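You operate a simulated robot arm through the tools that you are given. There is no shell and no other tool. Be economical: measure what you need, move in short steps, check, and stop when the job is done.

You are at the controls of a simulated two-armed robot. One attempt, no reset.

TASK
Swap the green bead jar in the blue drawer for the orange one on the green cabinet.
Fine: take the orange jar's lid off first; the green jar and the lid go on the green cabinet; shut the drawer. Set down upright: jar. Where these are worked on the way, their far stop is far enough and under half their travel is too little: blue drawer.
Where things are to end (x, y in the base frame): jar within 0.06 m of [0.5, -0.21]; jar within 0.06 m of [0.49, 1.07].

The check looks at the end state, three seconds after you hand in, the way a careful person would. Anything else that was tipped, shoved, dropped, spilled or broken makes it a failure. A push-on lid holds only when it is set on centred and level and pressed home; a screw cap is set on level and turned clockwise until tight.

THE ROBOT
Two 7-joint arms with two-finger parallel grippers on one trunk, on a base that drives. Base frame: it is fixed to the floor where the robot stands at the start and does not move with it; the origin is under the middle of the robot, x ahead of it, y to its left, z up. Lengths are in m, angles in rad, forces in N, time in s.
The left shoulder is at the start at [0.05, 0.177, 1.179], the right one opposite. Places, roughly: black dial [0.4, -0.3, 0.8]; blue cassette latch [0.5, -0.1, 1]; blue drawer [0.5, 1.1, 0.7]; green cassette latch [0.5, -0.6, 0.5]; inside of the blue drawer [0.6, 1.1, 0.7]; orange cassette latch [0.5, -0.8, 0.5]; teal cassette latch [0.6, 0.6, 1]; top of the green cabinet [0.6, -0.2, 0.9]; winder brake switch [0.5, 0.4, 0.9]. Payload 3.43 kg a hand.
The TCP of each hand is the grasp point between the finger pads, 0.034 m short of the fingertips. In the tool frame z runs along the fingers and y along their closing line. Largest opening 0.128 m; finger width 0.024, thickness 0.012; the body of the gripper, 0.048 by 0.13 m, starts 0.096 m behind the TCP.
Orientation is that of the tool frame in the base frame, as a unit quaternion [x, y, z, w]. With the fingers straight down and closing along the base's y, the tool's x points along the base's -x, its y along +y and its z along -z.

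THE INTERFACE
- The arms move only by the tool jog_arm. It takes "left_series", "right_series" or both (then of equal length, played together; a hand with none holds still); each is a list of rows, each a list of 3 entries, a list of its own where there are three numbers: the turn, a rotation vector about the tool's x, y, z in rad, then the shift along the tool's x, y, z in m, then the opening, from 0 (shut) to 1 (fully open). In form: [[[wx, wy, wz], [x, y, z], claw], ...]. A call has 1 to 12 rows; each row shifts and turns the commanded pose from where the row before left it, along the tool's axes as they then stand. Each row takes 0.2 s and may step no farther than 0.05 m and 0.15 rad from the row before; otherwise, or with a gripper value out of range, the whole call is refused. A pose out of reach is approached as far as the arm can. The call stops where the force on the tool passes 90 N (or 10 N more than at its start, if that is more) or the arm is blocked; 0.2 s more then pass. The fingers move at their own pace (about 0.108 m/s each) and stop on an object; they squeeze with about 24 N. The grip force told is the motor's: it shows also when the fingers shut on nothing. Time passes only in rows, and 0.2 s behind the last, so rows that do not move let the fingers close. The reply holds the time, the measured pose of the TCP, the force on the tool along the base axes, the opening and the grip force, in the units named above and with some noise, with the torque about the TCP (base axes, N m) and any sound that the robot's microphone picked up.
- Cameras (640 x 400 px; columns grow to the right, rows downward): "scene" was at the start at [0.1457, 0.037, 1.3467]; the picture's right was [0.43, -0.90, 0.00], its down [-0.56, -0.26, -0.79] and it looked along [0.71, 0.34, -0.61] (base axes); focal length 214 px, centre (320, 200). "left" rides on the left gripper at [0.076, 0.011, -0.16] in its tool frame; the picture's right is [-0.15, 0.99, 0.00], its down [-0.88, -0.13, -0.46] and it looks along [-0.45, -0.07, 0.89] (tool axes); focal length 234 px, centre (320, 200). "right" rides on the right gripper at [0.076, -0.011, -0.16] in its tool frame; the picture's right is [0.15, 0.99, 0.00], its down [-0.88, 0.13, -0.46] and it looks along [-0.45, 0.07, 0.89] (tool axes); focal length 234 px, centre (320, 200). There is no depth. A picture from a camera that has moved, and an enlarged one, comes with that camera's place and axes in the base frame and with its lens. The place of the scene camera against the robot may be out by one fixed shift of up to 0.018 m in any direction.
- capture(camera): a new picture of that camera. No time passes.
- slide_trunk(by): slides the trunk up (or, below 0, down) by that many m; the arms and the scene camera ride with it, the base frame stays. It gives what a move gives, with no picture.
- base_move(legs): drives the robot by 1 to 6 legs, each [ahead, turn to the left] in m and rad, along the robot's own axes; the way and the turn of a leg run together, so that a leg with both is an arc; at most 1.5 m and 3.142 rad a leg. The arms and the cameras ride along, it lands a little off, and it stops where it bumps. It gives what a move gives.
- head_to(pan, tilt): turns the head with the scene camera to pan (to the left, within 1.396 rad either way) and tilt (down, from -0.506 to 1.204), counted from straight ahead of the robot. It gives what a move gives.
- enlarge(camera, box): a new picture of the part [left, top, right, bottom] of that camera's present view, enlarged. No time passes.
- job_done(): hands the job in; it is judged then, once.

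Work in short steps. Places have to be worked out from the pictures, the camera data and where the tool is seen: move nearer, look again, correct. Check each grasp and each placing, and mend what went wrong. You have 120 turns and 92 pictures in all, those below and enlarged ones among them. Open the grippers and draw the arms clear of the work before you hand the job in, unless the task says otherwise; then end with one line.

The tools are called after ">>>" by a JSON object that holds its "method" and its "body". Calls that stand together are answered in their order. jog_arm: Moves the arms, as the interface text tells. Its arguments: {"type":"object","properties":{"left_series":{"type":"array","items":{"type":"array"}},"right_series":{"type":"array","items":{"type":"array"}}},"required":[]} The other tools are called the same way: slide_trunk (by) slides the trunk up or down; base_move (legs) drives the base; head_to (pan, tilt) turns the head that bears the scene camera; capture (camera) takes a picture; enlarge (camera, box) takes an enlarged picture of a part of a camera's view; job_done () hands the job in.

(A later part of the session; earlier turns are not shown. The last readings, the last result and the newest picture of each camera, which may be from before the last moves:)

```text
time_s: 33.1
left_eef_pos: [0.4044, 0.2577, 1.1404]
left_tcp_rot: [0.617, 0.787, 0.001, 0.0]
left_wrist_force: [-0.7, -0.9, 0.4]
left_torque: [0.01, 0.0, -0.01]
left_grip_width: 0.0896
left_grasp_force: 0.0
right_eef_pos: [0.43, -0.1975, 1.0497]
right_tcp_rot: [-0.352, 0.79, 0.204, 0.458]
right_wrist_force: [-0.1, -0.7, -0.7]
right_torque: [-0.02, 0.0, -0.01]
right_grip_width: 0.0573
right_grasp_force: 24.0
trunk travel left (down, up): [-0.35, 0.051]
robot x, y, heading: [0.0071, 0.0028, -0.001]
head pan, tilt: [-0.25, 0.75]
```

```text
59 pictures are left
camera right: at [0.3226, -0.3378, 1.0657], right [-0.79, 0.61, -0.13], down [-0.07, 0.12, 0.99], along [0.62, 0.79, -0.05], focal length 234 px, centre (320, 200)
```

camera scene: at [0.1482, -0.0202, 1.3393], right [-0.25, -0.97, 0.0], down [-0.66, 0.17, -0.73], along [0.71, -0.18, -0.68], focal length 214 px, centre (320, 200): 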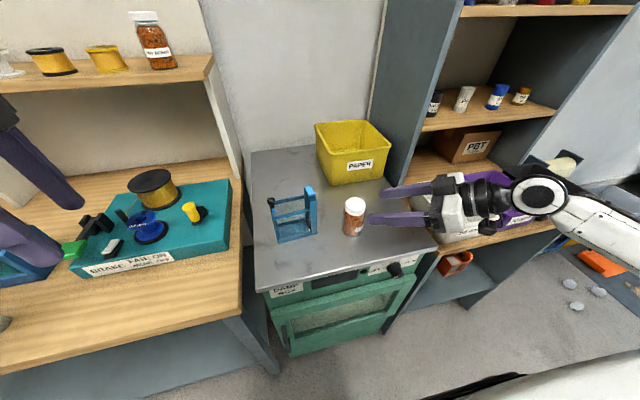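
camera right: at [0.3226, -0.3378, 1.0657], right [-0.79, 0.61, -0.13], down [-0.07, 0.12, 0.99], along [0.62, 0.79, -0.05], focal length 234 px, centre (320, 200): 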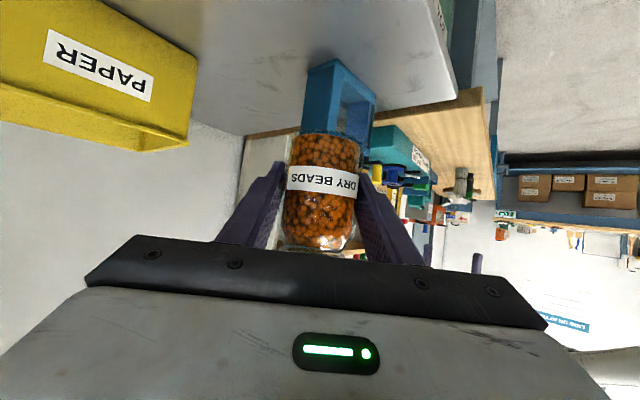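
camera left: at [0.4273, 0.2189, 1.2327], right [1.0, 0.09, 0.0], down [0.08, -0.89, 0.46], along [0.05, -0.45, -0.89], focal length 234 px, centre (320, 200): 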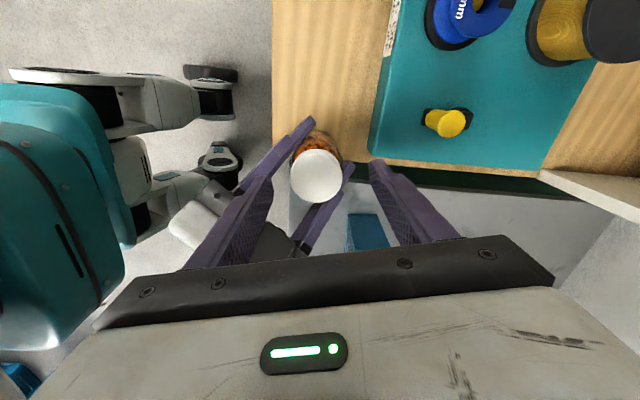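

Secure. I carry the jar to (0.43,0.137,0.97) under where the left hand works.

>>> {"method": "jog_arm", "body": {"right_series": [[[0, 0, 0], [-0.0156, 0.028, 0.0271], 0], [[0, 0, 0], [-0.0156, 0.028, 0.0271], 0], [[0, 0, 0], [-0.0156, 0.028, 0.0271], 0], [[0, 0, 0], [-0.0156, 0.028, 0.0271], 0], [[0, 0, 0], [-0.0156, 0.028, 0.0271], 0], [[0, 0, 0], [0.0067, 0.028, 0.0371], 0], [[0, 0, 0], [0.0017, 0.028, 0.0371], 0], [[0, 0, 0], [0.0017, 0.028, 0.0371], 0], [[0, 0, 0], [0.0017, 0, 0.01], 0], [[0, 0, 0], [0, 0, 0], 0]]}}

>>> {"method": "capture", "body": {"camera": "left"}}

```text
time_s: 35.3
left_eef_pos: [0.4046, 0.2571, 1.1393]
left_tcp_rot: [0.618, 0.787, -0.001, 0.0]
left_wrist_force: [-0.7, 0.4, 0.4]
left_torque: [0.02, -0.01, 0.0]
left_grip_width: 0.0899
left_grasp_force: 0.1
right_eef_pos: [0.4348, 0.1423, 0.9773]
right_tcp_rot: [-0.353, 0.79, 0.205, 0.458]
right_wrist_force: [0.2, 1.2, -2.4]
right_torque: [0.0, 0.01, 0.01]
right_grip_width: 0.0573
right_grasp_force: 23.5
trunk travel left (down, up): [-0.35, 0.051]
robot x, y, heading: [-0.0071, 0.0012, 0.001]
head pan, tilt: [-0.25, 0.75]
```

```text
58 pictures are left
camera left: at [0.3982, 0.3343, 1.3005], right [1.0, 0.09, 0.0], down [0.08, -0.89, 0.46], along [0.04, -0.45, -0.89], focal length 234 px, centre (320, 200)
```

left: 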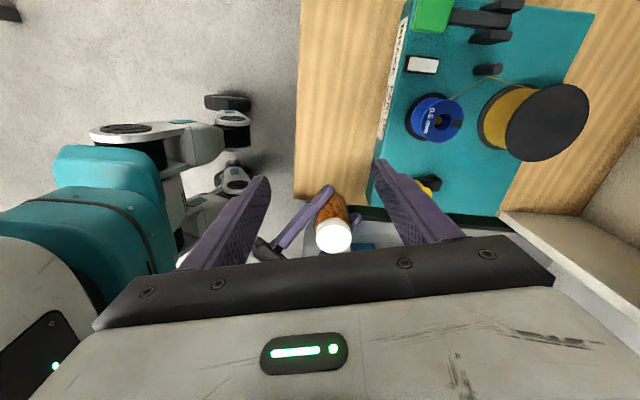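

Lid at (0.436,0.143), top ≈1.034. I move the left hand above it, narrower opening, tips just above the lid.

>>> {"method": "jog_arm", "body": {"left_series": [[[0, 0, 0], [-0.04, 0.001, 0], 0.58], [[0, 0, 0], [-0.04, 0.001, 0], 0.58], [[0, 0, 0], [-0.039, 0.001, 0.01], 0.58], [[0, 0, 0], [0, 0, 0.03], 0.58], [[0, 0, 0], [0, 0, 0.02], 0.58], [[0, 0, 0], [0, 0, 0], 0.58]]}}

>>> {"method": "capture", "body": {"camera": "left"}}

```text
time_s: 36.7
left_eef_pos: [0.4358, 0.1425, 1.0798]
left_tcp_rot: [0.617, 0.787, 0.0, 0.0]
left_wrist_force: [0.4, 0.0, -0.2]
left_torque: [-0.02, 0.02, 0.0]
left_grip_width: 0.074
left_grasp_force: 0.0
right_eef_pos: [0.4353, 0.1421, 0.9788]
right_tcp_rot: [-0.353, 0.791, 0.204, 0.457]
right_wrist_force: [0.8, -0.3, -2.1]
right_torque: [-0.01, 0.02, 0.05]
right_grip_width: 0.0572
right_grasp_force: 23.7
trunk travel left (down, up): [-0.35, 0.051]
robot x, y, heading: [0.0012, 0.0001, -0.003]
head pan, tilt: [-0.25, 0.75]
```

```text
57 pictures are left
camera left: at [0.4288, 0.2187, 1.2391], right [1.0, 0.09, 0.0], down [0.08, -0.89, 0.46], along [0.04, -0.45, -0.89], focal length 234 px, centre (320, 200)
```

left: 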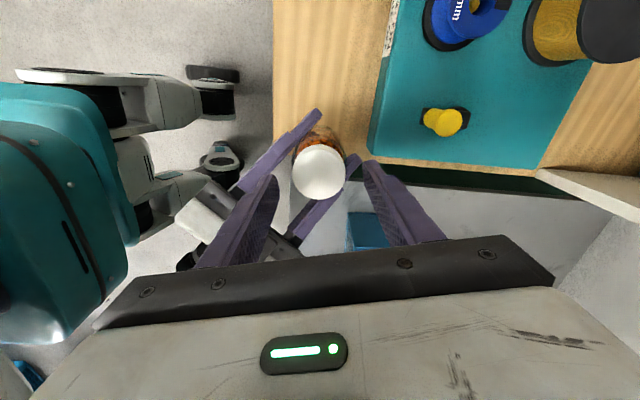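

Aligned. Descend to the lid rim and close.

>>> {"method": "jog_arm", "body": {"left_series": [[[0, 0, 0], [0.001, -0.001, 0.015], 0.58], [[0, 0, 0], [0, 0, 0.013], 0.58], [[0, 0, 0], [0, 0, 0], 0.58], [[0, 0, 0], [0, 0, 0], 0.0], [[0, 0, 0], [0, 0, 0], 0.0], [[0, 0, 0], [0, 0, 0], 0.0]]}}

>>> {"method": "capture", "body": {"camera": "left"}}

```text
time_s: 38.1
left_eef_pos: [0.4352, 0.1434, 1.0517]
left_tcp_rot: [0.618, 0.786, -0.001, -0.001]
left_wrist_force: [-7.9, -4.2, -0.5]
left_torque: [-0.1, 0.18, 0.04]
left_grip_width: 0.0468
left_grasp_force: 23.5
right_eef_pos: [0.4371, 0.1413, 0.9787]
right_tcp_rot: [-0.353, 0.79, 0.206, 0.458]
right_wrist_force: [7.9, 4.3, -1.7]
right_torque: [-0.17, 0.32, -0.06]
right_grip_width: 0.0573
right_grasp_force: 24.1
trunk travel left (down, up): [-0.35, 0.051]
robot x, y, heading: [-0.001, -0.0014, -0.003]
head pan, tilt: [-0.25, 0.75]
```

```text
56 pictures are left
camera left: at [0.4287, 0.2196, 1.2106], right [1.0, 0.09, 0.0], down [0.08, -0.89, 0.46], along [0.04, -0.45, -0.89], focal length 234 px, centre (320, 200)
```

left: 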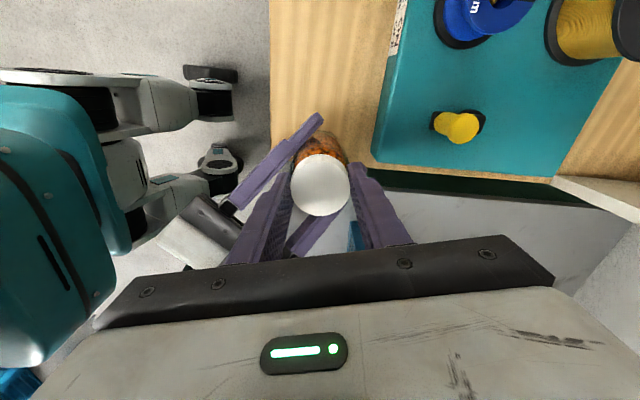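

Lid gripped (46.8 mm). Turn anticlockwise (from above) ~0.7 rad and watch torque.

>>> {"method": "jog_arm", "body": {"left_series": [[[0, 0, -0.14], [0, 0, 0], 0], [[0, 0, -0.14], [0, 0, 0], 0], [[0, 0, -0.14], [0, 0, 0], 0], [[0, 0, -0.14], [0, 0, 0], 0], [[0, 0, -0.14], [0, 0, 0], 0], [[0, 0, 0], [0, 0, 0], 0]]}}

>>> {"method": "capture", "body": {"camera": "left"}}

```text
time_s: 39.5
left_eef_pos: [0.4324, 0.1428, 1.0512]
left_tcp_rot: [0.31, 0.951, -0.001, -0.002]
left_wrist_force: [-13.8, -8.6, -0.2]
left_torque: [-0.39, 0.46, -0.04]
left_grip_width: 0.0468
left_grasp_force: 23.7
right_eef_pos: [0.4356, 0.1406, 0.9797]
right_tcp_rot: [-0.352, 0.79, 0.204, 0.458]
right_wrist_force: [14.2, 8.7, -0.9]
right_torque: [-0.3, 0.6, 0.0]
right_grip_width: 0.0572
right_grasp_force: 24.5
trunk travel left (down, up): [-0.35, 0.051]
robot x, y, heading: [-0.0032, -0.0049, 0.003]
head pan, tilt: [-0.25, 0.75]
```

```text
55 pictures are left
camera left: at [0.3802, 0.1971, 1.2115], right [0.7, 0.71, 0.0], down [0.64, -0.62, 0.45], along [0.32, -0.32, -0.89], focal length 234 px, centre (320, 200)
```

left: 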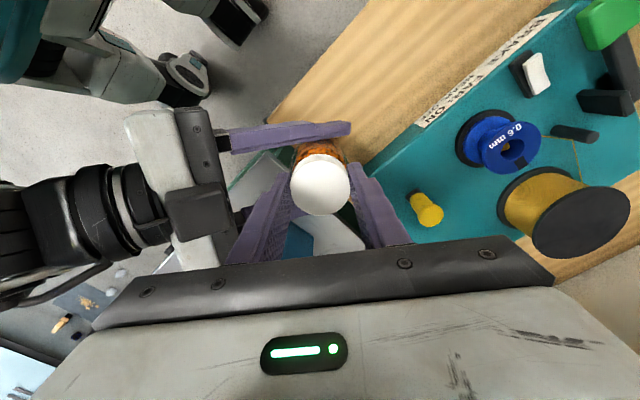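

No resisting torque, lid appears to turn. I relieve the side load a bit and keep turning.

>>> {"method": "jog_arm", "body": {"left_series": [[[0, 0, 0], [0.0012, -0.0034, 0], 0], [[0, 0, -0.145], [0, 0, 0], 0], [[0, 0, -0.145], [0, 0, 0], 0], [[0, 0, -0.145], [0, 0, 0], 0], [[0, 0, -0.145], [0, 0, 0], 0], [[0, 0, -0.145], [0, 0, 0], 0], [[0, 0, -0.145], [0, 0, 0], 0], [[0, 0, -0.145], [0, 0, 0], 0], [[0, 0, -0.145], [0, 0, 0], 0], [[0, 0, 0], [0, 0, 0], 0]]}}

>>> {"method": "capture", "body": {"camera": "left"}}

>>> {"method": "capture", "body": {"camera": "right"}}

```text
time_s: 41.7
left_eef_pos: [0.4321, 0.1412, 1.0533]
left_tcp_rot: [-0.262, 0.965, 0.0, 0.0]
left_wrist_force: [8.8, -2.9, -3.1]
left_torque: [0.03, -0.12, 0.02]
left_grip_width: 0.0472
left_grasp_force: 23.9
right_eef_pos: [0.435, 0.1422, 0.979]
right_tcp_rot: [-0.353, 0.79, 0.206, 0.457]
right_wrist_force: [-7.4, 3.9, 0.7]
right_torque: [-0.32, -0.46, -0.01]
right_grip_width: 0.0572
right_grasp_force: 24.4
trunk travel left (down, up): [-0.35, 0.051]
robot x, y, heading: [-0.0008, 0.0043, 0.0]
head pan, tilt: [-0.25, 0.75]
```

```text
54 pictures are left
camera left: at [0.3614, 0.1131, 1.2124], right [-0.37, 0.93, 0.0], down [0.82, 0.33, 0.46], along [0.42, 0.17, -0.89], focal length 234 px, centre (320, 200)
```

left: 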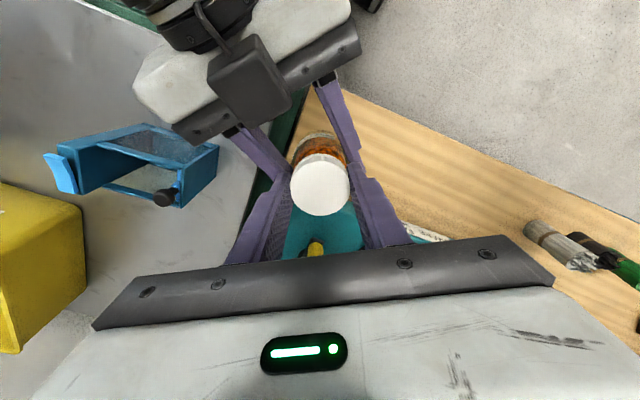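

```text
53 pictures are left
camera right: at [0.3261, 0.0029, 0.9933], right [-0.79, 0.6, -0.13], down [-0.07, 0.12, 0.99], along [0.61, 0.79, -0.05], focal length 234 px, centre (320, 200)
```

right: 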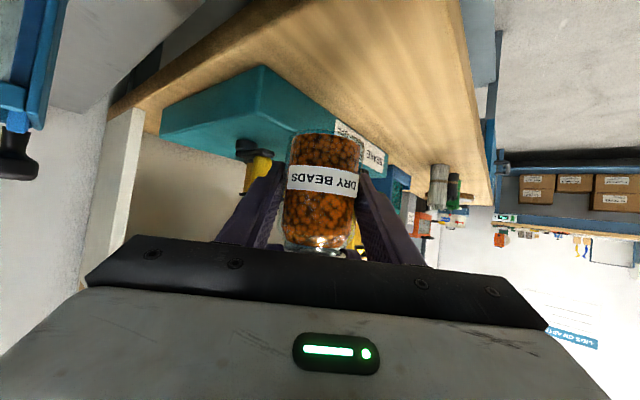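

The lid seems to be rising. I test with a gentle 4 mm lift.

>>> {"method": "jog_arm", "body": {"left_series": [[[0, 0, 0], [0, 0, -0.002], 0], [[0, 0, 0], [0, 0, -0.002], 0], [[0, 0, 0], [0, 0, 0], 0]]}}

```text
time_s: 42.5
left_eef_pos: [0.4317, 0.1413, 1.056]
left_tcp_rot: [-0.261, 0.965, 0.0, 0.0]
left_wrist_force: [12.8, -5.3, -15.6]
left_torque: [-0.08, -0.45, 0.01]
left_grip_width: 0.0469
left_grasp_force: 24.0
right_eef_pos: [0.4342, 0.1431, 0.9816]
right_tcp_rot: [-0.354, 0.788, 0.207, 0.459]
right_wrist_force: [-13.2, 5.8, 13.6]
right_torque: [-0.31, -0.45, -0.05]
right_grip_width: 0.0572
right_grasp_force: 24.7
trunk travel left (down, up): [-0.35, 0.051]
robot x, y, heading: [0.0022, 0.0012, 0.001]
head pan, tilt: [-0.25, 0.75]
```

Still threaded (screw cap). I let it back down, release, raise, and rewind the wrist for a second stroke.

>>> {"method": "jog_arm", "body": {"left_series": [[[0, 0, 0], [0, 0, 0.003], 0], [[0, 0, 0], [0, 0, 0], 0.55], [[0, 0, 0], [0, 0, 0], 0.55], [[0, 0, 0], [0, 0, -0.026], 0.55], [[0, 0, 0.15], [0, 0, 0], 0.55], [[0, 0, 0.15], [0, 0, 0], 0.55], [[0, 0, 0.15], [0, 0, 0], 0.55], [[0, 0, 0.15], [0, 0, 0], 0.55], [[0, 0, 0.15], [0, 0, 0], 0.55], [[0, 0, 0.15], [0, 0, 0], 0.55], [[0, 0, 0.15], [0, 0, 0], 0.55], [[0, 0, 0.15], [0, 0, 0], 0.55]]}}

>>> {"method": "jog_arm", "body": {"left_series": [[[0, 0, 0.15], [0, 0, 0], 0.55], [[0, 0, 0.15], [0, 0, 0], 0.55], [[0, 0, 0.15], [0, 0, 0], 0.55], [[0, 0, 0.15], [0, 0, 0], 0.55], [[0, 0, 0.15], [0, 0, 0], 0.55], [[0, 0, 0.15], [0, 0, 0], 0.55], [[0, 0, 0], [0, 0, 0], 0.55]]}}

>>> {"method": "capture", "body": {"camera": "left"}}

```text
time_s: 45.1
left_eef_pos: [0.4318, 0.1405, 1.0783]
left_tcp_rot: [0.331, 0.944, 0.0, 0.0]
left_wrist_force: [-0.3, -1.0, -0.9]
left_torque: [0.04, 0.02, 0.01]
left_grip_width: 0.0705
left_grasp_force: 0.1
right_eef_pos: [0.4362, 0.1415, 0.9783]
right_tcp_rot: [-0.353, 0.79, 0.204, 0.458]
right_wrist_force: [-0.3, -0.5, -2.1]
right_torque: [-0.04, 0.01, 0.01]
right_grip_width: 0.0572
right_grasp_force: 23.8
trunk travel left (down, up): [-0.35, 0.051]
robot x, y, heading: [-0.0003, -0.0013, -0.0]
head pan, tilt: [-0.25, 0.75]
```

```text
time_s: 46.7
left_eef_pos: [0.4321, 0.1409, 1.0784]
left_tcp_rot: [0.708, 0.707, 0.0, 0.0]
left_wrist_force: [0.0, 0.3, 0.5]
left_torque: [0.03, -0.03, -0.03]
left_grip_width: 0.0702
left_grasp_force: 0.0
right_eef_pos: [0.4347, 0.1422, 0.9783]
right_tcp_rot: [-0.353, 0.79, 0.204, 0.458]
right_wrist_force: [-0.4, 1.2, -2.4]
right_torque: [0.02, -0.01, 0.01]
right_grip_width: 0.0573
right_grasp_force: 23.7
trunk travel left (down, up): [-0.35, 0.051]
robot x, y, heading: [0.0005, -0.0006, -0.002]
head pan, tilt: [-0.25, 0.75]
```

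```text
52 pictures are left
camera left: at [0.4439, 0.2175, 1.2392], right [0.99, -0.15, 0.0], down [-0.13, -0.88, 0.46], along [-0.07, -0.45, -0.89], focal length 234 px, centre (320, 200)
```

left: 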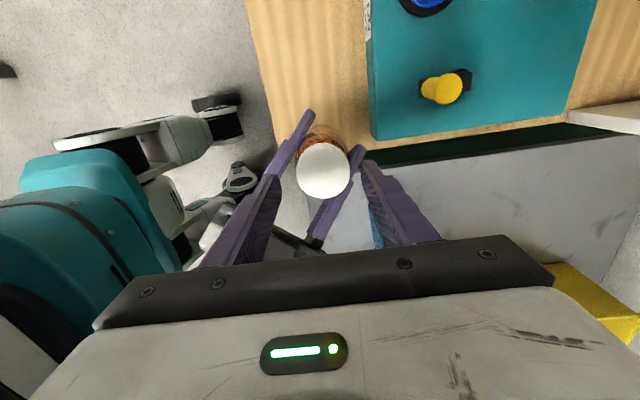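

Yaw rewound to -90°. Descend, grip, and do the next stroke.

>>> {"method": "jog_arm", "body": {"left_series": [[[0, 0, 0], [0.001, 0.0015, 0.0255], 0.55], [[0, 0, 0], [0, 0, 0], 0], [[0, 0, 0], [0, 0, 0], 0], [[0, 0, -0.145], [0, 0, 0], 0], [[0, 0, -0.145], [0, 0, 0], 0], [[0, 0, -0.145], [0, 0, 0], 0], [[0, 0, -0.145], [0, 0, 0], 0], [[0, 0, -0.145], [0, 0, 0], 0], [[0, 0, -0.145], [0, 0, 0], 0], [[0, 0, -0.145], [0, 0, 0], 0], [[0, 0, -0.145], [0, 0, 0], 0], [[0, 0, -0.145], [0, 0, 0], 0]]}}

>>> {"method": "jog_arm", "body": {"left_series": [[[0, 0, -0.145], [0, 0, 0], 0], [[0, 0, -0.145], [0, 0, 0], 0], [[0, 0, -0.145], [0, 0, 0], 0], [[0, 0, -0.145], [0, 0, 0], 0], [[0, 0, -0.145], [0, 0, 0], 0], [[0, 0, 0], [0, 0, 0], 0]]}}

>>> {"method": "jog_arm", "body": {"left_series": [[[0, 0, 0], [0, 0, -0.002], 0], [[0, 0, 0], [0, 0, -0.002], 0], [[0, 0, 0], [0, 0, 0], 0]]}}

```text
time_s: 49.3
left_eef_pos: [0.433, 0.1419, 1.0538]
left_tcp_rot: [0.131, 0.991, -0.001, 0.0]
left_wrist_force: [10.7, -2.9, 2.8]
left_torque: [0.03, -0.25, -0.03]
left_grip_width: 0.0472
left_grasp_force: 23.9
right_eef_pos: [0.435, 0.1419, 0.9792]
right_tcp_rot: [-0.353, 0.79, 0.205, 0.457]
right_wrist_force: [-11.8, 3.8, -4.8]
right_torque: [-0.32, -0.57, 0.03]
right_grip_width: 0.0574
right_grasp_force: 24.3
trunk travel left (down, up): [-0.35, 0.051]
robot x, y, heading: [0.0014, 0.0025, -0.003]
head pan, tilt: [-0.25, 0.75]
```

```text
time_s: 50.7
left_eef_pos: [0.4331, 0.1414, 1.0528]
left_tcp_rot: [-0.229, 0.973, -0.002, 0.0]
left_wrist_force: [8.6, -10.5, 6.5]
left_torque: [-0.27, -0.18, 0.01]
left_grip_width: 0.0469
left_grasp_force: 24.1
right_eef_pos: [0.4347, 0.1425, 0.9777]
right_tcp_rot: [-0.353, 0.791, 0.203, 0.456]
right_wrist_force: [-8.9, 11.3, -8.3]
right_torque: [-0.57, -0.5, 0.02]
right_grip_width: 0.0573
right_grasp_force: 24.5
trunk travel left (down, up): [-0.35, 0.051]
robot x, y, heading: [-0.0002, -0.0007, 0.003]
head pan, tilt: [-0.25, 0.75]
```

```text
time_s: 51.5
left_eef_pos: [0.4329, 0.142, 1.0551]
left_tcp_rot: [-0.228, 0.974, -0.003, 0.0]
left_wrist_force: [7.5, -13.4, -1.1]
left_torque: [-0.33, -0.19, -0.03]
left_grip_width: 0.047
left_grasp_force: 23.5
right_eef_pos: [0.436, 0.1425, 0.9804]
right_tcp_rot: [-0.354, 0.789, 0.206, 0.458]
right_wrist_force: [-7.0, 11.8, -1.2]
right_torque: [-0.72, -0.31, -0.02]
right_grip_width: 0.0575
right_grasp_force: 24.2
trunk travel left (down, up): [-0.35, 0.051]
robot x, y, heading: [0.003, 0.0014, 0.001]
head pan, tilt: [-0.25, 0.75]
```

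Thread thrust is visible (lid rising). Another small lift test.

>>> {"method": "jog_arm", "body": {"left_series": [[[0, 0, 0], [0, 0, -0.002], 0], [[0, 0, 0], [0, 0, -0.002], 0], [[0, 0, 0], [0, 0, 0], 0]]}}

```text
time_s: 52.3
left_eef_pos: [0.4324, 0.1414, 1.0594]
left_tcp_rot: [-0.227, 0.974, -0.001, -0.001]
left_wrist_force: [9.4, -10.9, -18.5]
left_torque: [-0.21, -0.41, 0.02]
left_grip_width: 0.0469
left_grasp_force: 23.7
right_eef_pos: [0.4353, 0.1424, 0.9819]
right_tcp_rot: [-0.353, 0.788, 0.206, 0.46]
right_wrist_force: [-9.0, 9.8, 16.7]
right_torque: [-0.57, -0.26, -0.06]
right_grip_width: 0.0573
right_grasp_force: 24.2
trunk travel left (down, up): [-0.35, 0.051]
robot x, y, heading: [-0.0029, -0.0013, -0.002]
head pan, tilt: [-0.25, 0.75]
```

Still threaded; rewind for a third stroke.

>>> {"method": "jog_arm", "body": {"left_series": [[[0, 0, 0], [0, 0, 0.003], 0], [[0, 0, 0], [0, 0, 0], 0.55], [[0, 0, 0], [0, 0, 0], 0.55], [[0, 0, 0], [0, 0, -0.024], 0.55], [[0, 0, 0.15], [0, 0, 0], 0.55], [[0, 0, 0.15], [0, 0, 0], 0.55], [[0, 0, 0.15], [0, 0, 0], 0.55], [[0, 0, 0.15], [0, 0, 0], 0.55], [[0, 0, 0.15], [0, 0, 0], 0.55], [[0, 0, 0.15], [0, 0, 0], 0.55], [[0, 0, 0.15], [0, 0, 0], 0.55], [[0, 0, 0.15], [0, 0, 0], 0.55]]}}

>>> {"method": "jog_arm", "body": {"left_series": [[[0, 0, 0.15], [0, 0, 0], 0.55], [[0, 0, 0.15], [0, 0, 0], 0.55], [[0, 0, 0.15], [0, 0, 0], 0.55], [[0, 0, 0.15], [0, 0, 0], 0.55], [[0, 0, 0.15], [0, 0, 0], 0.55], [[0, 0, 0.15], [0, 0, 0], 0.55], [[0, 0, 0], [0, 0, 0], 0.55]]}}

>>> {"method": "capture", "body": {"camera": "left"}}

```text
time_s: 54.9
left_eef_pos: [0.4336, 0.1423, 1.0817]
left_tcp_rot: [0.362, 0.932, 0.0, 0.0]
left_wrist_force: [0.3, -0.6, -0.1]
left_torque: [0.0, 0.02, 0.0]
left_grip_width: 0.0704
left_grasp_force: 0.1
right_eef_pos: [0.4358, 0.1416, 0.9796]
right_tcp_rot: [-0.353, 0.791, 0.204, 0.456]
right_wrist_force: [0.0, -0.7, -0.8]
right_torque: [0.03, -0.01, -0.03]
right_grip_width: 0.0573
right_grasp_force: 23.8
trunk travel left (down, up): [-0.35, 0.051]
robot x, y, heading: [0.0016, -0.0012, 0.004]
head pan, tilt: [-0.25, 0.75]
```

```text
time_s: 56.5
left_eef_pos: [0.4343, 0.1417, 1.0824]
left_tcp_rot: [0.732, 0.682, -0.001, 0.001]
left_wrist_force: [0.0, 1.6, -0.2]
left_torque: [0.01, 0.01, 0.01]
left_grip_width: 0.0704
left_grasp_force: 0.2
right_eef_pos: [0.4355, 0.1418, 0.9789]
right_tcp_rot: [-0.353, 0.79, 0.204, 0.457]
right_wrist_force: [-0.6, -0.7, -2.6]
right_torque: [-0.01, -0.01, 0.01]
right_grip_width: 0.057
right_grasp_force: 24.0
trunk travel left (down, up): [-0.35, 0.051]
robot x, y, heading: [-0.0004, -0.0032, 0.0]
head pan, tilt: [-0.25, 0.75]
```

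```text
51 pictures are left
camera left: at [0.4506, 0.2177, 1.242], right [0.98, -0.22, 0.0], down [-0.19, -0.87, 0.46], along [-0.1, -0.45, -0.89], focal length 234 px, centre (320, 200)
```

left: 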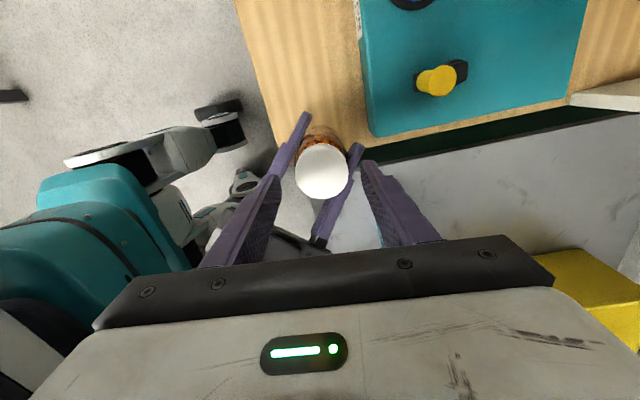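

Third stroke, with slight rise per step.

>>> {"method": "jog_arm", "body": {"left_series": [[[0, 0, 0], [0, 0, 0.0275], 0.55], [[0, 0, 0], [0, 0, 0], 0], [[0, 0, 0], [0, 0, 0], 0], [[0, 0, -0.145], [0, 0, -0.0003], 0], [[0, 0, -0.145], [0, 0, -0.0003], 0], [[0, 0, -0.145], [0, 0, -0.0003], 0], [[0, 0, -0.145], [0, 0, -0.0003], 0], [[0, 0, -0.145], [0, 0, -0.0003], 0], [[0, 0, -0.145], [0, 0, -0.0003], 0], [[0, 0, -0.145], [0, 0, -0.0003], 0], [[0, 0, -0.145], [0, 0, -0.0003], 0], [[0, 0, -0.145], [0, 0, -0.0003], 0]]}}

>>> {"method": "jog_arm", "body": {"left_series": [[[0, 0, -0.145], [0, 0, 0], 0], [[0, 0, -0.145], [0, 0, 0], 0], [[0, 0, -0.145], [0, 0, 0], 0], [[0, 0, -0.145], [0, 0, 0], 0], [[0, 0, -0.145], [0, 0, 0], 0], [[0, 0, -0.1], [0, 0, 0], 0], [[0, 0, 0], [0, 0, -0.002], 0], [[0, 0, 0], [0, 0, -0.002], 0], [[0, 0, 0], [0, 0, 0], 0]]}}

>>> {"method": "capture", "body": {"camera": "right"}}

```text
time_s: 59.1
left_eef_pos: [0.432, 0.1414, 1.0574]
left_tcp_rot: [0.166, 0.986, -0.001, 0.0]
left_wrist_force: [5.5, -3.3, 0.0]
left_torque: [-0.08, -0.1, -0.09]
left_grip_width: 0.0472
left_grasp_force: 23.1
right_eef_pos: [0.4366, 0.1414, 0.9786]
right_tcp_rot: [-0.353, 0.79, 0.204, 0.457]
right_wrist_force: [-4.6, 3.7, -1.2]
right_torque: [-0.19, -0.26, 0.07]
right_grip_width: 0.0573
right_grasp_force: 24.1
trunk travel left (down, up): [-0.35, 0.051]
robot x, y, heading: [-0.0009, -0.0033, -0.001]
head pan, tilt: [-0.25, 0.75]
```

```text
time_s: 61.1
left_eef_pos: [0.4338, 0.1409, 1.0626]
left_tcp_rot: [-0.243, 0.97, 0.001, 0.0]
left_wrist_force: [3.8, -7.7, -5.5]
left_torque: [-0.1, -0.03, -0.02]
left_grip_width: 0.0475
left_grasp_force: 23.5
right_eef_pos: [0.4362, 0.142, 0.9796]
right_tcp_rot: [-0.353, 0.79, 0.204, 0.457]
right_wrist_force: [-2.9, 7.7, 4.2]
right_torque: [-0.54, -0.19, -0.03]
right_grip_width: 0.0571
right_grasp_force: 23.7
trunk travel left (down, up): [-0.35, 0.051]
robot x, y, heading: [-0.0012, 0.0014, 0.001]
head pan, tilt: [-0.25, 0.75]
```

```text
50 pictures are left
camera right: at [0.3265, 0.0027, 0.9935], right [-0.79, 0.61, -0.13], down [-0.07, 0.12, 0.99], along [0.61, 0.79, -0.05], focal length 234 px, centre (320, 200)
```

right: 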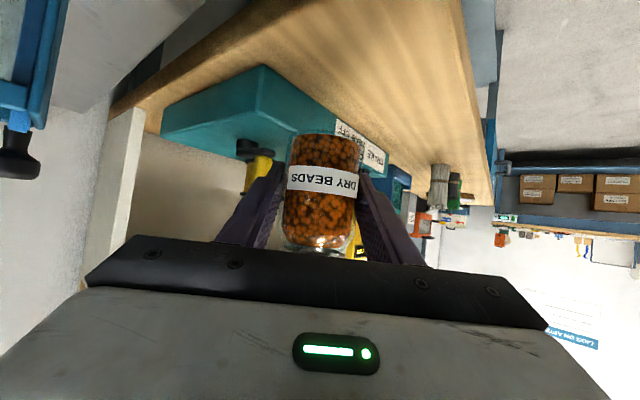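

Lid has come up several mm. Another lift test.

>>> {"method": "jog_arm", "body": {"left_series": [[[0, 0, 0], [0, 0, -0.002], 0], [[0, 0, 0], [0, 0, -0.002], 0], [[0, 0, 0], [0, 0, 0], 0]]}}

```text
time_s: 61.9
left_eef_pos: [0.4336, 0.1421, 1.0664]
left_tcp_rot: [-0.243, 0.97, -0.001, 0.0]
left_wrist_force: [2.9, -3.1, -1.2]
left_torque: [-0.09, -0.06, 0.02]
left_grip_width: 0.0472
left_grasp_force: 23.9
right_eef_pos: [0.435, 0.1411, 0.9773]
right_tcp_rot: [-0.352, 0.791, 0.204, 0.457]
right_wrist_force: [-2.8, 2.1, -0.8]
right_torque: [-0.11, -0.19, -0.06]
right_grip_width: 0.0572
right_grasp_force: 23.3
trunk travel left (down, up): [-0.35, 0.051]
robot x, y, heading: [-0.0004, -0.0006, -0.005]
head pan, tilt: [-0.25, 0.75]
```

Thread is clear. Lift the lid off.

>>> {"method": "jog_arm", "body": {"left_series": [[[0, 0, 0], [0, 0, -0.005], 0], [[0, 0, 0], [0, 0, -0.01], 0], [[0, 0, 0], [0, 0, -0.02], 0], [[0, 0, 0], [0, 0, -0.03], 0], [[0, 0, 0], [0, 0, 0], 0]]}}

>>> {"method": "capture", "body": {"camera": "left"}}

```text
time_s: 63.1
left_eef_pos: [0.4322, 0.141, 1.1299]
left_tcp_rot: [-0.244, 0.97, 0.0, 0.0]
left_wrist_force: [0.1, -0.1, -0.9]
left_torque: [-0.03, 0.0, 0.02]
left_grip_width: 0.0472
left_grasp_force: 23.5
right_eef_pos: [0.4357, 0.1412, 0.979]
right_tcp_rot: [-0.352, 0.791, 0.202, 0.458]
right_wrist_force: [-0.1, -0.5, -2.1]
right_torque: [0.01, 0.01, 0.0]
right_grip_width: 0.0574
right_grasp_force: 24.1
trunk travel left (down, up): [-0.35, 0.051]
robot x, y, heading: [-0.001, -0.0026, 0.005]
head pan, tilt: [-0.25, 0.75]
```

```text
49 pictures are left
camera left: at [0.3612, 0.1162, 1.2904], right [-0.34, 0.94, 0.0], down [0.84, 0.3, 0.46], along [0.43, 0.15, -0.89], focal length 234 px, centre (320, 200)
```

left: 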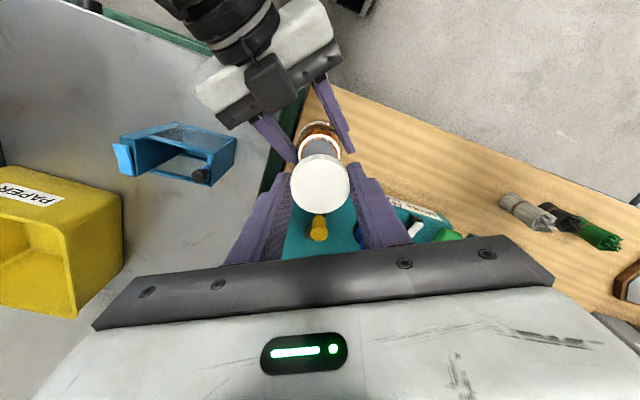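

Lid is off and beads stay in. I move the left hand with the lid aside, then take the open jar back to the cabinet to set it down and regrip from above.

>>> {"method": "jog_arm", "body": {"left_series": [[[0, 0, 0], [-0.0156, 0.0294, 0], 0], [[0, 0, 0], [-0.0156, 0.0294, 0], 0], [[0, 0, 0], [-0.0156, 0.0294, 0], 0], [[0, 0, 0], [0, 0, 0], 0]]}}

>>> {"method": "jog_arm", "body": {"right_series": [[[0, 0, 0], [-0.0303, 0, -0.0174], 0], [[0, 0, 0], [-0.0303, 0, -0.0174], 0], [[0, 0, 0], [0.0156, -0.028, -0.0271], 0], [[0, 0, 0], [0.0156, -0.028, -0.0271], 0], [[0, 0, 0], [0.0156, -0.028, -0.0271], 0], [[0, 0, 0], [0.0156, -0.028, -0.0271], 0], [[0, 0, 0], [0.0156, -0.028, -0.0271], 0], [[0, 0, 0], [0.0156, -0.028, -0.0271], 0], [[0, 0, 0], [0.0156, -0.028, -0.0271], 0], [[0, 0, 0], [0.0156, -0.028, -0.0271], 0], [[0, 0, 0], [-0.0108, -0.0242, 0.0188], 0], [[0, 0, 0], [-0.0108, -0.0242, 0.0188], 0]]}}

>>> {"method": "jog_arm", "body": {"right_series": [[[0, 0, 0], [0.032, 0, 0.0184], 0], [[0, 0, 0], [0.032, 0, 0.0184], 0], [[0, 0, 0], [0.032, 0, 0.0184], 0], [[0, 0, 0], [0.029, 0, 0.0166], 0], [[0, 0, 0], [0, 0, 0], 0]]}}

>>> {"method": "capture", "body": {"camera": "scene"}}

```text
time_s: 64.1
left_eef_pos: [0.4321, 0.2416, 1.1325]
left_tcp_rot: [-0.242, 0.97, 0.0, 0.0]
left_wrist_force: [-0.5, -0.3, 0.3]
left_torque: [-0.02, -0.02, 0.01]
left_grip_width: 0.047
left_grasp_force: 23.8
right_eef_pos: [0.4353, 0.1415, 0.9785]
right_tcp_rot: [-0.353, 0.79, 0.205, 0.457]
right_wrist_force: [-0.4, -0.8, -1.7]
right_torque: [-0.02, 0.06, 0.02]
right_grip_width: 0.057
right_grasp_force: 24.2
trunk travel left (down, up): [-0.35, 0.051]
robot x, y, heading: [0.0003, -0.0027, -0.001]
head pan, tilt: [-0.25, 0.75]
```

```text
time_s: 66.7
left_eef_pos: [0.4316, 0.241, 1.1324]
left_tcp_rot: [-0.243, 0.97, 0.0, 0.0]
left_wrist_force: [-0.6, 0.4, -0.6]
left_torque: [-0.02, 0.01, -0.03]
left_grip_width: 0.0472
left_grasp_force: 24.5
right_eef_pos: [0.5001, -0.1971, 1.0493]
right_tcp_rot: [-0.352, 0.791, 0.204, 0.458]
right_wrist_force: [0.4, -0.2, -2.2]
right_torque: [-0.02, 0.01, 0.01]
right_grip_width: 0.0569
right_grasp_force: 24.0
trunk travel left (down, up): [-0.35, 0.051]
robot x, y, heading: [-0.001, -0.0008, 0.001]
head pan, tilt: [-0.25, 0.75]
```

```text
time_s: 67.9
left_eef_pos: [0.4318, 0.2402, 1.1329]
left_tcp_rot: [-0.242, 0.97, 0.0, 0.0]
left_wrist_force: [0.4, -0.2, -1.1]
left_torque: [0.02, 0.01, -0.02]
left_grip_width: 0.0475
left_grasp_force: 23.6
right_eef_pos: [0.4975, -0.1934, 0.9033]
right_tcp_rot: [-0.353, 0.791, 0.204, 0.457]
right_wrist_force: [0.4, 0.1, -1.0]
right_torque: [0.01, -0.01, 0.0]
right_grip_width: 0.0572
right_grasp_force: 24.1
trunk travel left (down, up): [-0.35, 0.051]
robot x, y, heading: [0.0009, -0.0044, 0.002]
head pan, tilt: [-0.25, 0.75]
```

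```text
48 pictures are left
camera scene: at [0.1481, -0.0205, 1.3392], right [-0.25, -0.97, 0.0], down [-0.66, 0.17, -0.73], along [0.71, -0.18, -0.68], focal length 214 px, centre (320, 200)
```

scene: 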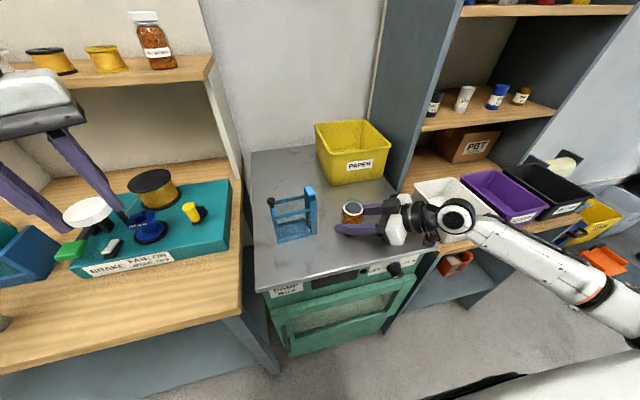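

Lower the last 3 mm to contact and read the load.

>>> {"method": "jog_arm", "body": {"right_series": [[[0, 0, 0], [0.0013, 0, 0.0008], 0], [[0, 0, 0], [0.0013, 0, 0.0008], 0], [[0, 0, 0], [0, 0, 0], 0]]}}

```text
time_s: 68.7
left_eef_pos: [0.4313, 0.2412, 1.1325]
left_tcp_rot: [-0.243, 0.97, -0.001, 0.0]
left_wrist_force: [-0.4, 0.3, 0.4]
left_torque: [0.03, 0.02, 0.03]
left_grip_width: 0.047
left_grasp_force: 24.4
right_eef_pos: [0.4992, -0.1944, 0.902]
right_tcp_rot: [-0.352, 0.79, 0.204, 0.458]
right_wrist_force: [-0.3, -0.2, -1.5]
right_torque: [0.04, 0.01, 0.04]
right_grip_width: 0.0571
right_grasp_force: 23.7
trunk travel left (down, up): [-0.35, 0.051]
robot x, y, heading: [0.0039, -0.0008, 0.004]
head pan, tilt: [-0.25, 0.75]
```

>>> {"method": "jog_arm", "body": {"right_series": [[[0, 0, 0], [0.0013, 0, 0.0008], 0], [[0, 0, 0], [0.0009, 0, 0.0005], 0], [[0, 0, 0], [0, 0, 0], 0]]}}

```text
time_s: 69.5
left_eef_pos: [0.4309, 0.2404, 1.1322]
left_tcp_rot: [-0.243, 0.97, 0.0, 0.0]
left_wrist_force: [-0.6, -0.5, 0.0]
left_torque: [-0.03, 0.0, 0.0]
left_grip_width: 0.0473
left_grasp_force: 23.6
right_eef_pos: [0.4992, -0.1944, 0.9022]
right_tcp_rot: [-0.353, 0.789, 0.205, 0.459]
right_wrist_force: [-2.5, -1.0, 8.5]
right_torque: [0.16, 0.0, 0.05]
right_grip_width: 0.0571
right_grasp_force: 24.3
trunk travel left (down, up): [-0.35, 0.051]
robot x, y, heading: [0.0017, 0.0009, -0.002]
head pan, tilt: [-0.25, 0.75]
```

Contact (8.5 N up). Open, back off and raise the right hand.

>>> {"method": "jog_arm", "body": {"right_series": [[[0, 0, 0], [-0.001, 0, -0.0005], 0], [[0, 0, 0], [0, 0, 0], 0.65], [[0, 0, 0], [0, 0, 0], 0.65], [[0, 0, 0], [0, 0, -0.04], 0.65], [[0, 0, 0], [0, 0, -0.04], 0.65], [[0, 0, 0], [0, 0, -0.03], 0.65], [[0, 0, 0], [-0.045, 0, 0], 0.65], [[0, 0, 0], [-0.045, 0, 0], 0.65], [[0, 0.15, 0], [-0.02, 0, 0], 0.65], [[0, 0.15, 0], [-0.02, 0, 0], 0.65], [[0, 0.15, 0], [0, 0, 0], 0.65], [[0, 0.15, 0], [0, 0, 0], 0.65]]}}

>>> {"method": "enlarge", "body": {"camera": "scene", "box": [270, 170, 430, 270]}}

```text
time_s: 72.1
left_eef_pos: [0.4322, 0.2414, 1.1323]
left_tcp_rot: [-0.243, 0.97, 0.0, 0.0]
left_wrist_force: [-0.8, 0.6, 1.3]
left_torque: [0.04, 0.01, -0.01]
left_grip_width: 0.0472
left_grasp_force: 24.0
right_eef_pos: [0.4816, -0.2156, 1.065]
right_tcp_rot: [-0.397, 0.891, 0.09, 0.202]
right_wrist_force: [-0.5, -0.4, 0.2]
right_torque: [-0.01, 0.0, 0.0]
right_grip_width: 0.0833
right_grasp_force: 0.0
trunk travel left (down, up): [-0.35, 0.051]
robot x, y, heading: [0.0017, -0.0038, -0.001]
head pan, tilt: [-0.25, 0.75]
```

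```text
4.00 times, centred on (350, 220) of scene
camera zoom: at [0.1484, -0.0198, 1.3392], right [-0.25, -0.97, 0.0], down [-0.66, 0.17, -0.73], along [0.71, -0.18, -0.68], focal length 858 px, centre (200, 120)
```

zoom: 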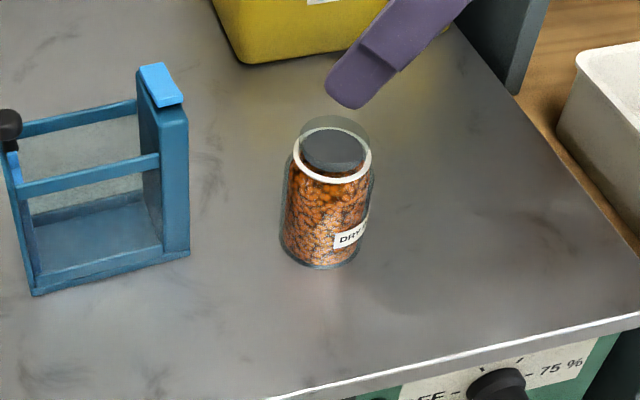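

Orange jar stands open and upright near (0.50,-0.195). Now turn the base right 0.35 rad so the left hand can put the lid on the cabinet.

>>> {"method": "base_move", "body": {"legs": [[0, -0.35]]}}

>>> {"method": "head_to", "body": {"pan": 0.2, "tilt": 0.8}}

>>> {"method": "capture", "body": {"camera": "left"}}

>>> {"method": "capture", "body": {"camera": "scene"}}

```text
time_s: 73.5
left_eef_pos: [0.4879, 0.0791, 1.133]
left_tcp_rot: [-0.073, 0.997, 0.001, -0.001]
left_wrist_force: [-0.4, 0.0, -0.2]
left_torque: [0.03, -0.01, -0.01]
left_grip_width: 0.0469
left_grasp_force: 24.5
right_eef_pos: [0.3792, -0.3665, 1.0661]
right_tcp_rot: [-0.237, 0.945, 0.055, 0.217]
right_wrist_force: [-0.3, -0.3, 0.9]
right_torque: [0.0, 0.0, 0.02]
right_grip_width: 0.0832
right_grasp_force: 0.1
trunk travel left (down, up): [-0.35, 0.051]
robot x, y, heading: [-0.0007, 0.0058, -0.346]
head pan, tilt: [-0.25, 0.75]
```

```text
time_s: 74.5
left_eef_pos: [0.4879, 0.0793, 1.1325]
left_tcp_rot: [-0.071, 0.997, 0.0, 0.0]
left_wrist_force: [1.1, 0.5, 0.5]
left_torque: [0.04, 0.0, -0.01]
left_grip_width: 0.0474
left_grasp_force: 24.1
right_eef_pos: [0.3785, -0.3671, 1.0658]
right_tcp_rot: [-0.237, 0.946, 0.054, 0.217]
right_wrist_force: [0.4, 0.5, 0.0]
right_torque: [0.02, -0.01, -0.01]
right_grip_width: 0.0833
right_grasp_force: 0.1
trunk travel left (down, up): [-0.35, 0.051]
robot x, y, heading: [-0.0032, 0.0001, -0.346]
head pan, tilt: [0.201, 0.799]
```

```text
46 pictures are left
camera left: at [0.4116, 0.0808, 1.2928], right [0.0, 1.0, 0.0], down [0.89, 0.0, 0.46], along [0.46, 0.0, -0.89], focal length 234 px, centre (320, 200)
```

left: 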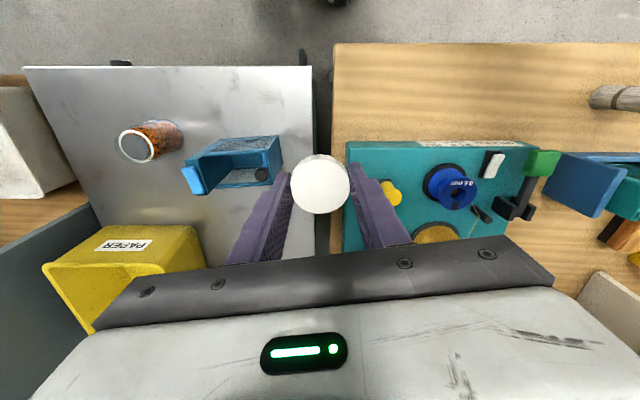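

```text
45 pictures are left
camera scene: at [0.1433, -0.0357, 1.3353], right [-0.15, -0.99, 0.0], down [-0.71, 0.11, -0.7], along [0.69, -0.1, -0.72], focal length 214 px, centre (320, 200)
```

scene: 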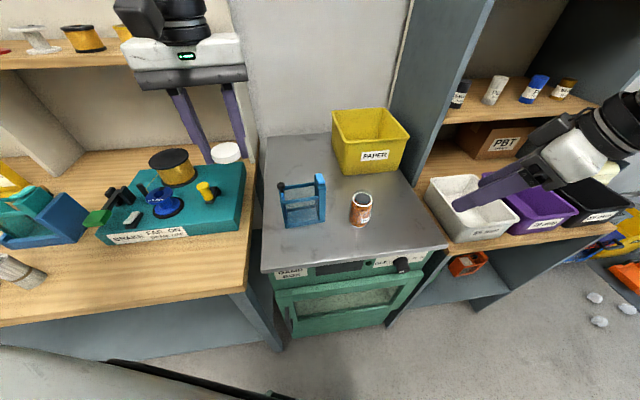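

Lid spot chosen: (0.432,-0.01) in front of the cassette. Move over it and descend to just above.

>>> {"method": "jog_arm", "body": {"left_series": [[[0, 0, 0], [0.0224, -0.0267, 0], 0], [[0, 0, 0], [0.0224, -0.0267, 0], 0], [[0, 0, 0], [0.0224, -0.0267, 0], 0], [[0, 0, 0], [0, 0, 0.044], 0], [[0, 0, 0], [0, 0, 0.044], 0], [[0, 0, 0], [0, 0, 0.044], 0], [[0, 0, 0], [0, 0, 0.044], 0], [[0, 0, 0], [0, 0, 0.035], 0], [[0, 0, 0], [0, 0, 0], 0]]}}

>>> {"method": "capture", "body": {"camera": "left"}}

>>> {"method": "enlarge", "body": {"camera": "scene", "box": [200, 140, 360, 280]}}

```text
time_s: 76.5
left_eef_pos: [0.4323, -0.0066, 0.9228]
left_tcp_rot: [-0.071, 0.998, -0.001, 0.001]
left_wrist_force: [-0.5, -0.5, -0.3]
left_torque: [-0.02, 0.0, -0.01]
left_grip_width: 0.0472
left_grasp_force: 23.9
right_eef_pos: [0.3795, -0.3664, 1.0657]
right_tcp_rot: [-0.237, 0.945, 0.055, 0.217]
right_wrist_force: [0.0, 0.2, -0.8]
right_torque: [-0.01, -0.04, 0.01]
right_grip_width: 0.0833
right_grasp_force: 0.1
trunk travel left (down, up): [-0.35, 0.051]
robot x, y, heading: [-0.0008, 0.0012, -0.346]
head pan, tilt: [0.201, 0.799]
```

```text
44 pictures are left
camera left: at [0.3561, -0.0042, 1.0828], right [0.0, 1.0, 0.0], down [0.89, 0.0, 0.46], along [0.46, 0.0, -0.89], focal length 234 px, centre (320, 200)
```

left: 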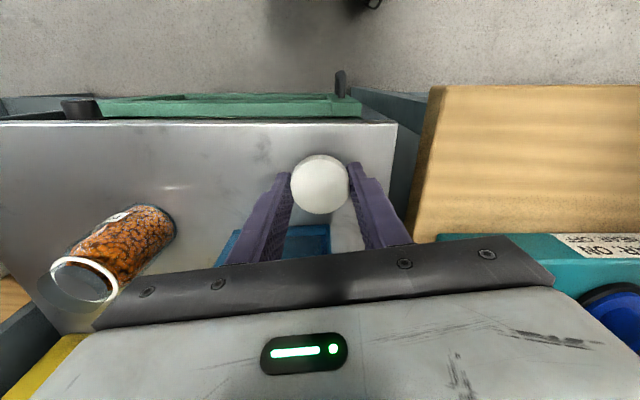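

```text
2.86 times, centred on (280, 210) of scene
camera zoom: at [0.1433, -0.0357, 1.3353], right [-0.15, -0.99, 0.0], down [-0.71, 0.1, -0.7], along [0.69, -0.1, -0.72], focal length 613 px, centre (434, 171)
```

zoom: 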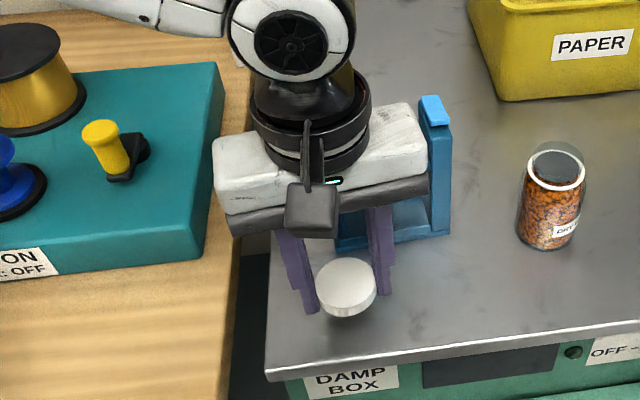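

Clear. Lower in small steps.

>>> {"method": "jog_arm", "body": {"left_series": [[[0, 0, 0], [0, 0, 0.01], 0], [[0, 0, 0], [0, 0, 0.008], 0], [[0, 0, 0], [0, 0, 0], 0]]}}

>>> {"method": "jog_arm", "body": {"left_series": [[[0, 0, 0], [0, 0, 0.003], 0], [[0, 0, 0], [0, 0, 0], 0]]}}

>>> {"method": "jog_arm", "body": {"left_series": [[[0, 0, 0], [0, 0, 0.003], 0], [[0, 0, 0], [0, 0, 0], 0]]}}

```text
time_s: 77.2
left_eef_pos: [0.4318, 0.0013, 0.9083]
left_tcp_rot: [-0.072, 0.997, -0.001, 0.0]
left_wrist_force: [0.0, -0.4, 0.5]
left_torque: [-0.01, -0.02, -0.01]
left_grip_width: 0.047
left_grasp_force: 24.3
left hand out of reach, approached as far as the arm can: row 1, 2
right_eef_pos: [0.3794, -0.3661, 1.0659]
right_tcp_rot: [-0.237, 0.945, 0.054, 0.216]
right_wrist_force: [-0.3, 0.8, 0.0]
right_torque: [-0.01, 0.02, -0.01]
right_grip_width: 0.0833
right_grasp_force: 0.0
trunk travel left (down, up): [-0.35, 0.051]
robot x, y, heading: [-0.0035, 0.0009, -0.347]
head pan, tilt: [0.201, 0.799]
```

```text
time_s: 77.8
left_eef_pos: [0.4315, 0.0027, 0.9066]
left_tcp_rot: [-0.071, 0.997, -0.001, 0.0]
left_wrist_force: [0.1, 0.1, -0.8]
left_torque: [-0.03, -0.01, 0.04]
left_grip_width: 0.0475
left_grasp_force: 24.7
right_eef_pos: [0.3794, -0.3657, 1.0647]
right_tcp_rot: [-0.237, 0.945, 0.054, 0.217]
right_wrist_force: [-0.5, 0.0, 0.8]
right_torque: [-0.03, 0.0, 0.02]
right_grip_width: 0.0833
right_grasp_force: 0.1
trunk travel left (down, up): [-0.35, 0.051]
robot x, y, heading: [-0.001, -0.0022, -0.347]
head pan, tilt: [0.201, 0.799]
```

```text
time_s: 78.5
left_eef_pos: [0.4322, 0.004, 0.9048]
left_tcp_rot: [-0.071, 0.997, 0.0, 0.0]
left_wrist_force: [-0.1, -0.6, 0.0]
left_torque: [0.01, 0.01, 0.01]
left_grip_width: 0.047
left_grasp_force: 23.9
left hand out of reach, approached as far as the arm can: row 1
right_eef_pos: [0.3783, -0.3669, 1.0653]
right_tcp_rot: [-0.238, 0.945, 0.054, 0.217]
right_wrist_force: [-0.4, -0.6, 0.1]
right_torque: [0.01, -0.01, -0.02]
right_grip_width: 0.0833
right_grasp_force: 0.1
trunk travel left (down, up): [-0.35, 0.051]
robot x, y, heading: [-0.0004, -0.0038, -0.348]
head pan, tilt: [0.201, 0.799]
```

Near reach limit; I shift 0.012 m in +y and continue down.

>>> {"method": "jog_arm", "body": {"left_series": [[[0, 0, 0], [0, 0.014, 0], 0], [[0, 0, 0], [0, 0, 0], 0]]}}

>>> {"method": "jog_arm", "body": {"left_series": [[[0, 0, 0], [0, 0, 0.003], 0], [[0, 0, 0], [0, 0, 0], 0]]}}

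>>> {"method": "jog_arm", "body": {"left_series": [[[0, 0, 0], [0, 0, 0.003], 0], [[0, 0, 0], [0, 0, 0], 0]]}}

```text
time_s: 79.0
left_eef_pos: [0.4296, 0.0165, 0.9037]
left_tcp_rot: [-0.072, 0.997, 0.0, 0.0]
left_wrist_force: [-0.1, 1.0, 1.2]
left_torque: [-0.04, 0.0, -0.02]
left_grip_width: 0.0474
left_grasp_force: 23.9
right_eef_pos: [0.3786, -0.3674, 1.066]
right_tcp_rot: [-0.238, 0.945, 0.055, 0.216]
right_wrist_force: [0.3, 0.3, -0.4]
right_torque: [-0.02, 0.01, 0.0]
right_grip_width: 0.0834
right_grasp_force: 0.1
trunk travel left (down, up): [-0.35, 0.051]
robot x, y, heading: [-0.0016, 0.0007, -0.345]
head pan, tilt: [0.201, 0.799]
```

```text
time_s: 79.7
left_eef_pos: [0.4298, 0.018, 0.9006]
left_tcp_rot: [-0.073, 0.997, 0.0, 0.001]
left_wrist_force: [-0.7, -0.7, -0.3]
left_torque: [0.03, 0.0, -0.01]
left_grip_width: 0.047
left_grasp_force: 23.7
right_eef_pos: [0.3782, -0.3662, 1.0659]
right_tcp_rot: [-0.237, 0.945, 0.055, 0.216]
right_wrist_force: [0.5, 0.4, -0.4]
right_torque: [-0.01, 0.01, -0.04]
right_grip_width: 0.0832
right_grasp_force: 0.1
trunk travel left (down, up): [-0.35, 0.051]
robot x, y, heading: [-0.0011, 0.0028, -0.346]
head pan, tilt: [0.201, 0.799]
```

```text
time_s: 80.2
left_eef_pos: [0.4291, 0.0162, 0.8976]
left_tcp_rot: [-0.071, 0.997, 0.0, 0.0]
left_wrist_force: [0.4, 0.3, -1.1]
left_torque: [0.01, 0.01, 0.0]
left_grip_width: 0.0472
left_grasp_force: 24.5
right_eef_pos: [0.3786, -0.3663, 1.0648]
right_tcp_rot: [-0.237, 0.945, 0.055, 0.216]
right_wrist_force: [0.5, -0.1, -0.6]
right_torque: [0.0, -0.02, 0.01]
right_grip_width: 0.0833
right_grasp_force: 0.1
trunk travel left (down, up): [-0.35, 0.051]
robot x, y, heading: [0.0008, -0.0009, -0.343]
head pan, tilt: [0.201, 0.799]
```

Still no contact; continue 2 mm at a time.

>>> {"method": "jog_arm", "body": {"left_series": [[[0, 0, 0], [0, 0, 0.002], 0], [[0, 0, 0], [0, 0, 0], 0]]}}

>>> {"method": "jog_arm", "body": {"left_series": [[[0, 0, 0], [0, 0, 0.002], 0], [[0, 0, 0], [0, 0, 0], 0]]}}

>>> {"method": "enlarge", "body": {"camera": "scene", "box": [240, 200, 320, 250]}}

```text
time_s: 80.8
left_eef_pos: [0.4295, 0.0165, 0.8951]
left_tcp_rot: [-0.072, 0.997, 0.0, 0.001]
left_wrist_force: [1.0, 0.0, -0.2]
left_torque: [-0.01, 0.02, -0.04]
left_grip_width: 0.0472
left_grasp_force: 23.5
right_eef_pos: [0.3798, -0.3667, 1.0665]
right_tcp_rot: [-0.238, 0.945, 0.055, 0.216]
right_wrist_force: [0.2, -0.2, 0.5]
right_torque: [0.02, -0.01, -0.01]
right_grip_width: 0.0833
right_grasp_force: 0.1
trunk travel left (down, up): [-0.35, 0.051]
robot x, y, heading: [-0.0017, 0.0005, -0.348]
head pan, tilt: [0.201, 0.799]
```

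```text
time_s: 81.5
left_eef_pos: [0.4288, 0.0161, 0.8942]
left_tcp_rot: [-0.072, 0.997, 0.0, 0.0]
left_wrist_force: [-0.1, 0.7, 7.3]
left_torque: [0.19, 0.08, -0.05]
left_grip_width: 0.0473
left_grasp_force: 23.9
right_eef_pos: [0.3791, -0.367, 1.0665]
right_tcp_rot: [-0.238, 0.945, 0.054, 0.216]
right_wrist_force: [0.9, -0.8, 0.2]
right_torque: [-0.02, 0.0, 0.01]
right_grip_width: 0.0832
right_grasp_force: 0.0
trunk travel left (down, up): [-0.35, 0.051]
robot x, y, heading: [0.0063, -0.0015, -0.346]
head pan, tilt: [0.201, 0.799]
```

```text
8.00 times, centred on (280, 225) of scene
camera zoom: at [0.1429, -0.0355, 1.3354], right [-0.15, -0.99, 0.0], down [-0.71, 0.1, -0.7], along [0.69, -0.1, -0.72], focal length 1716 px, centre (640, 0)
```

zoom: 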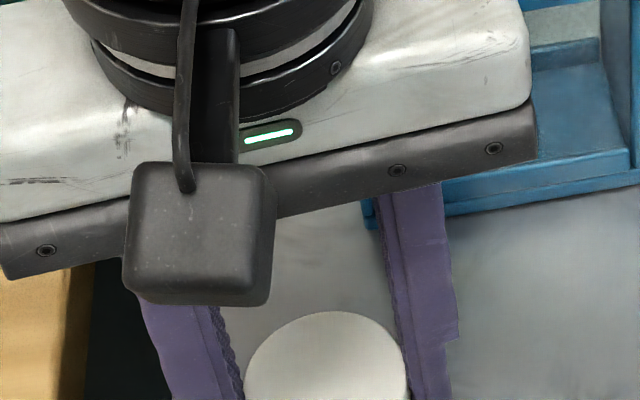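

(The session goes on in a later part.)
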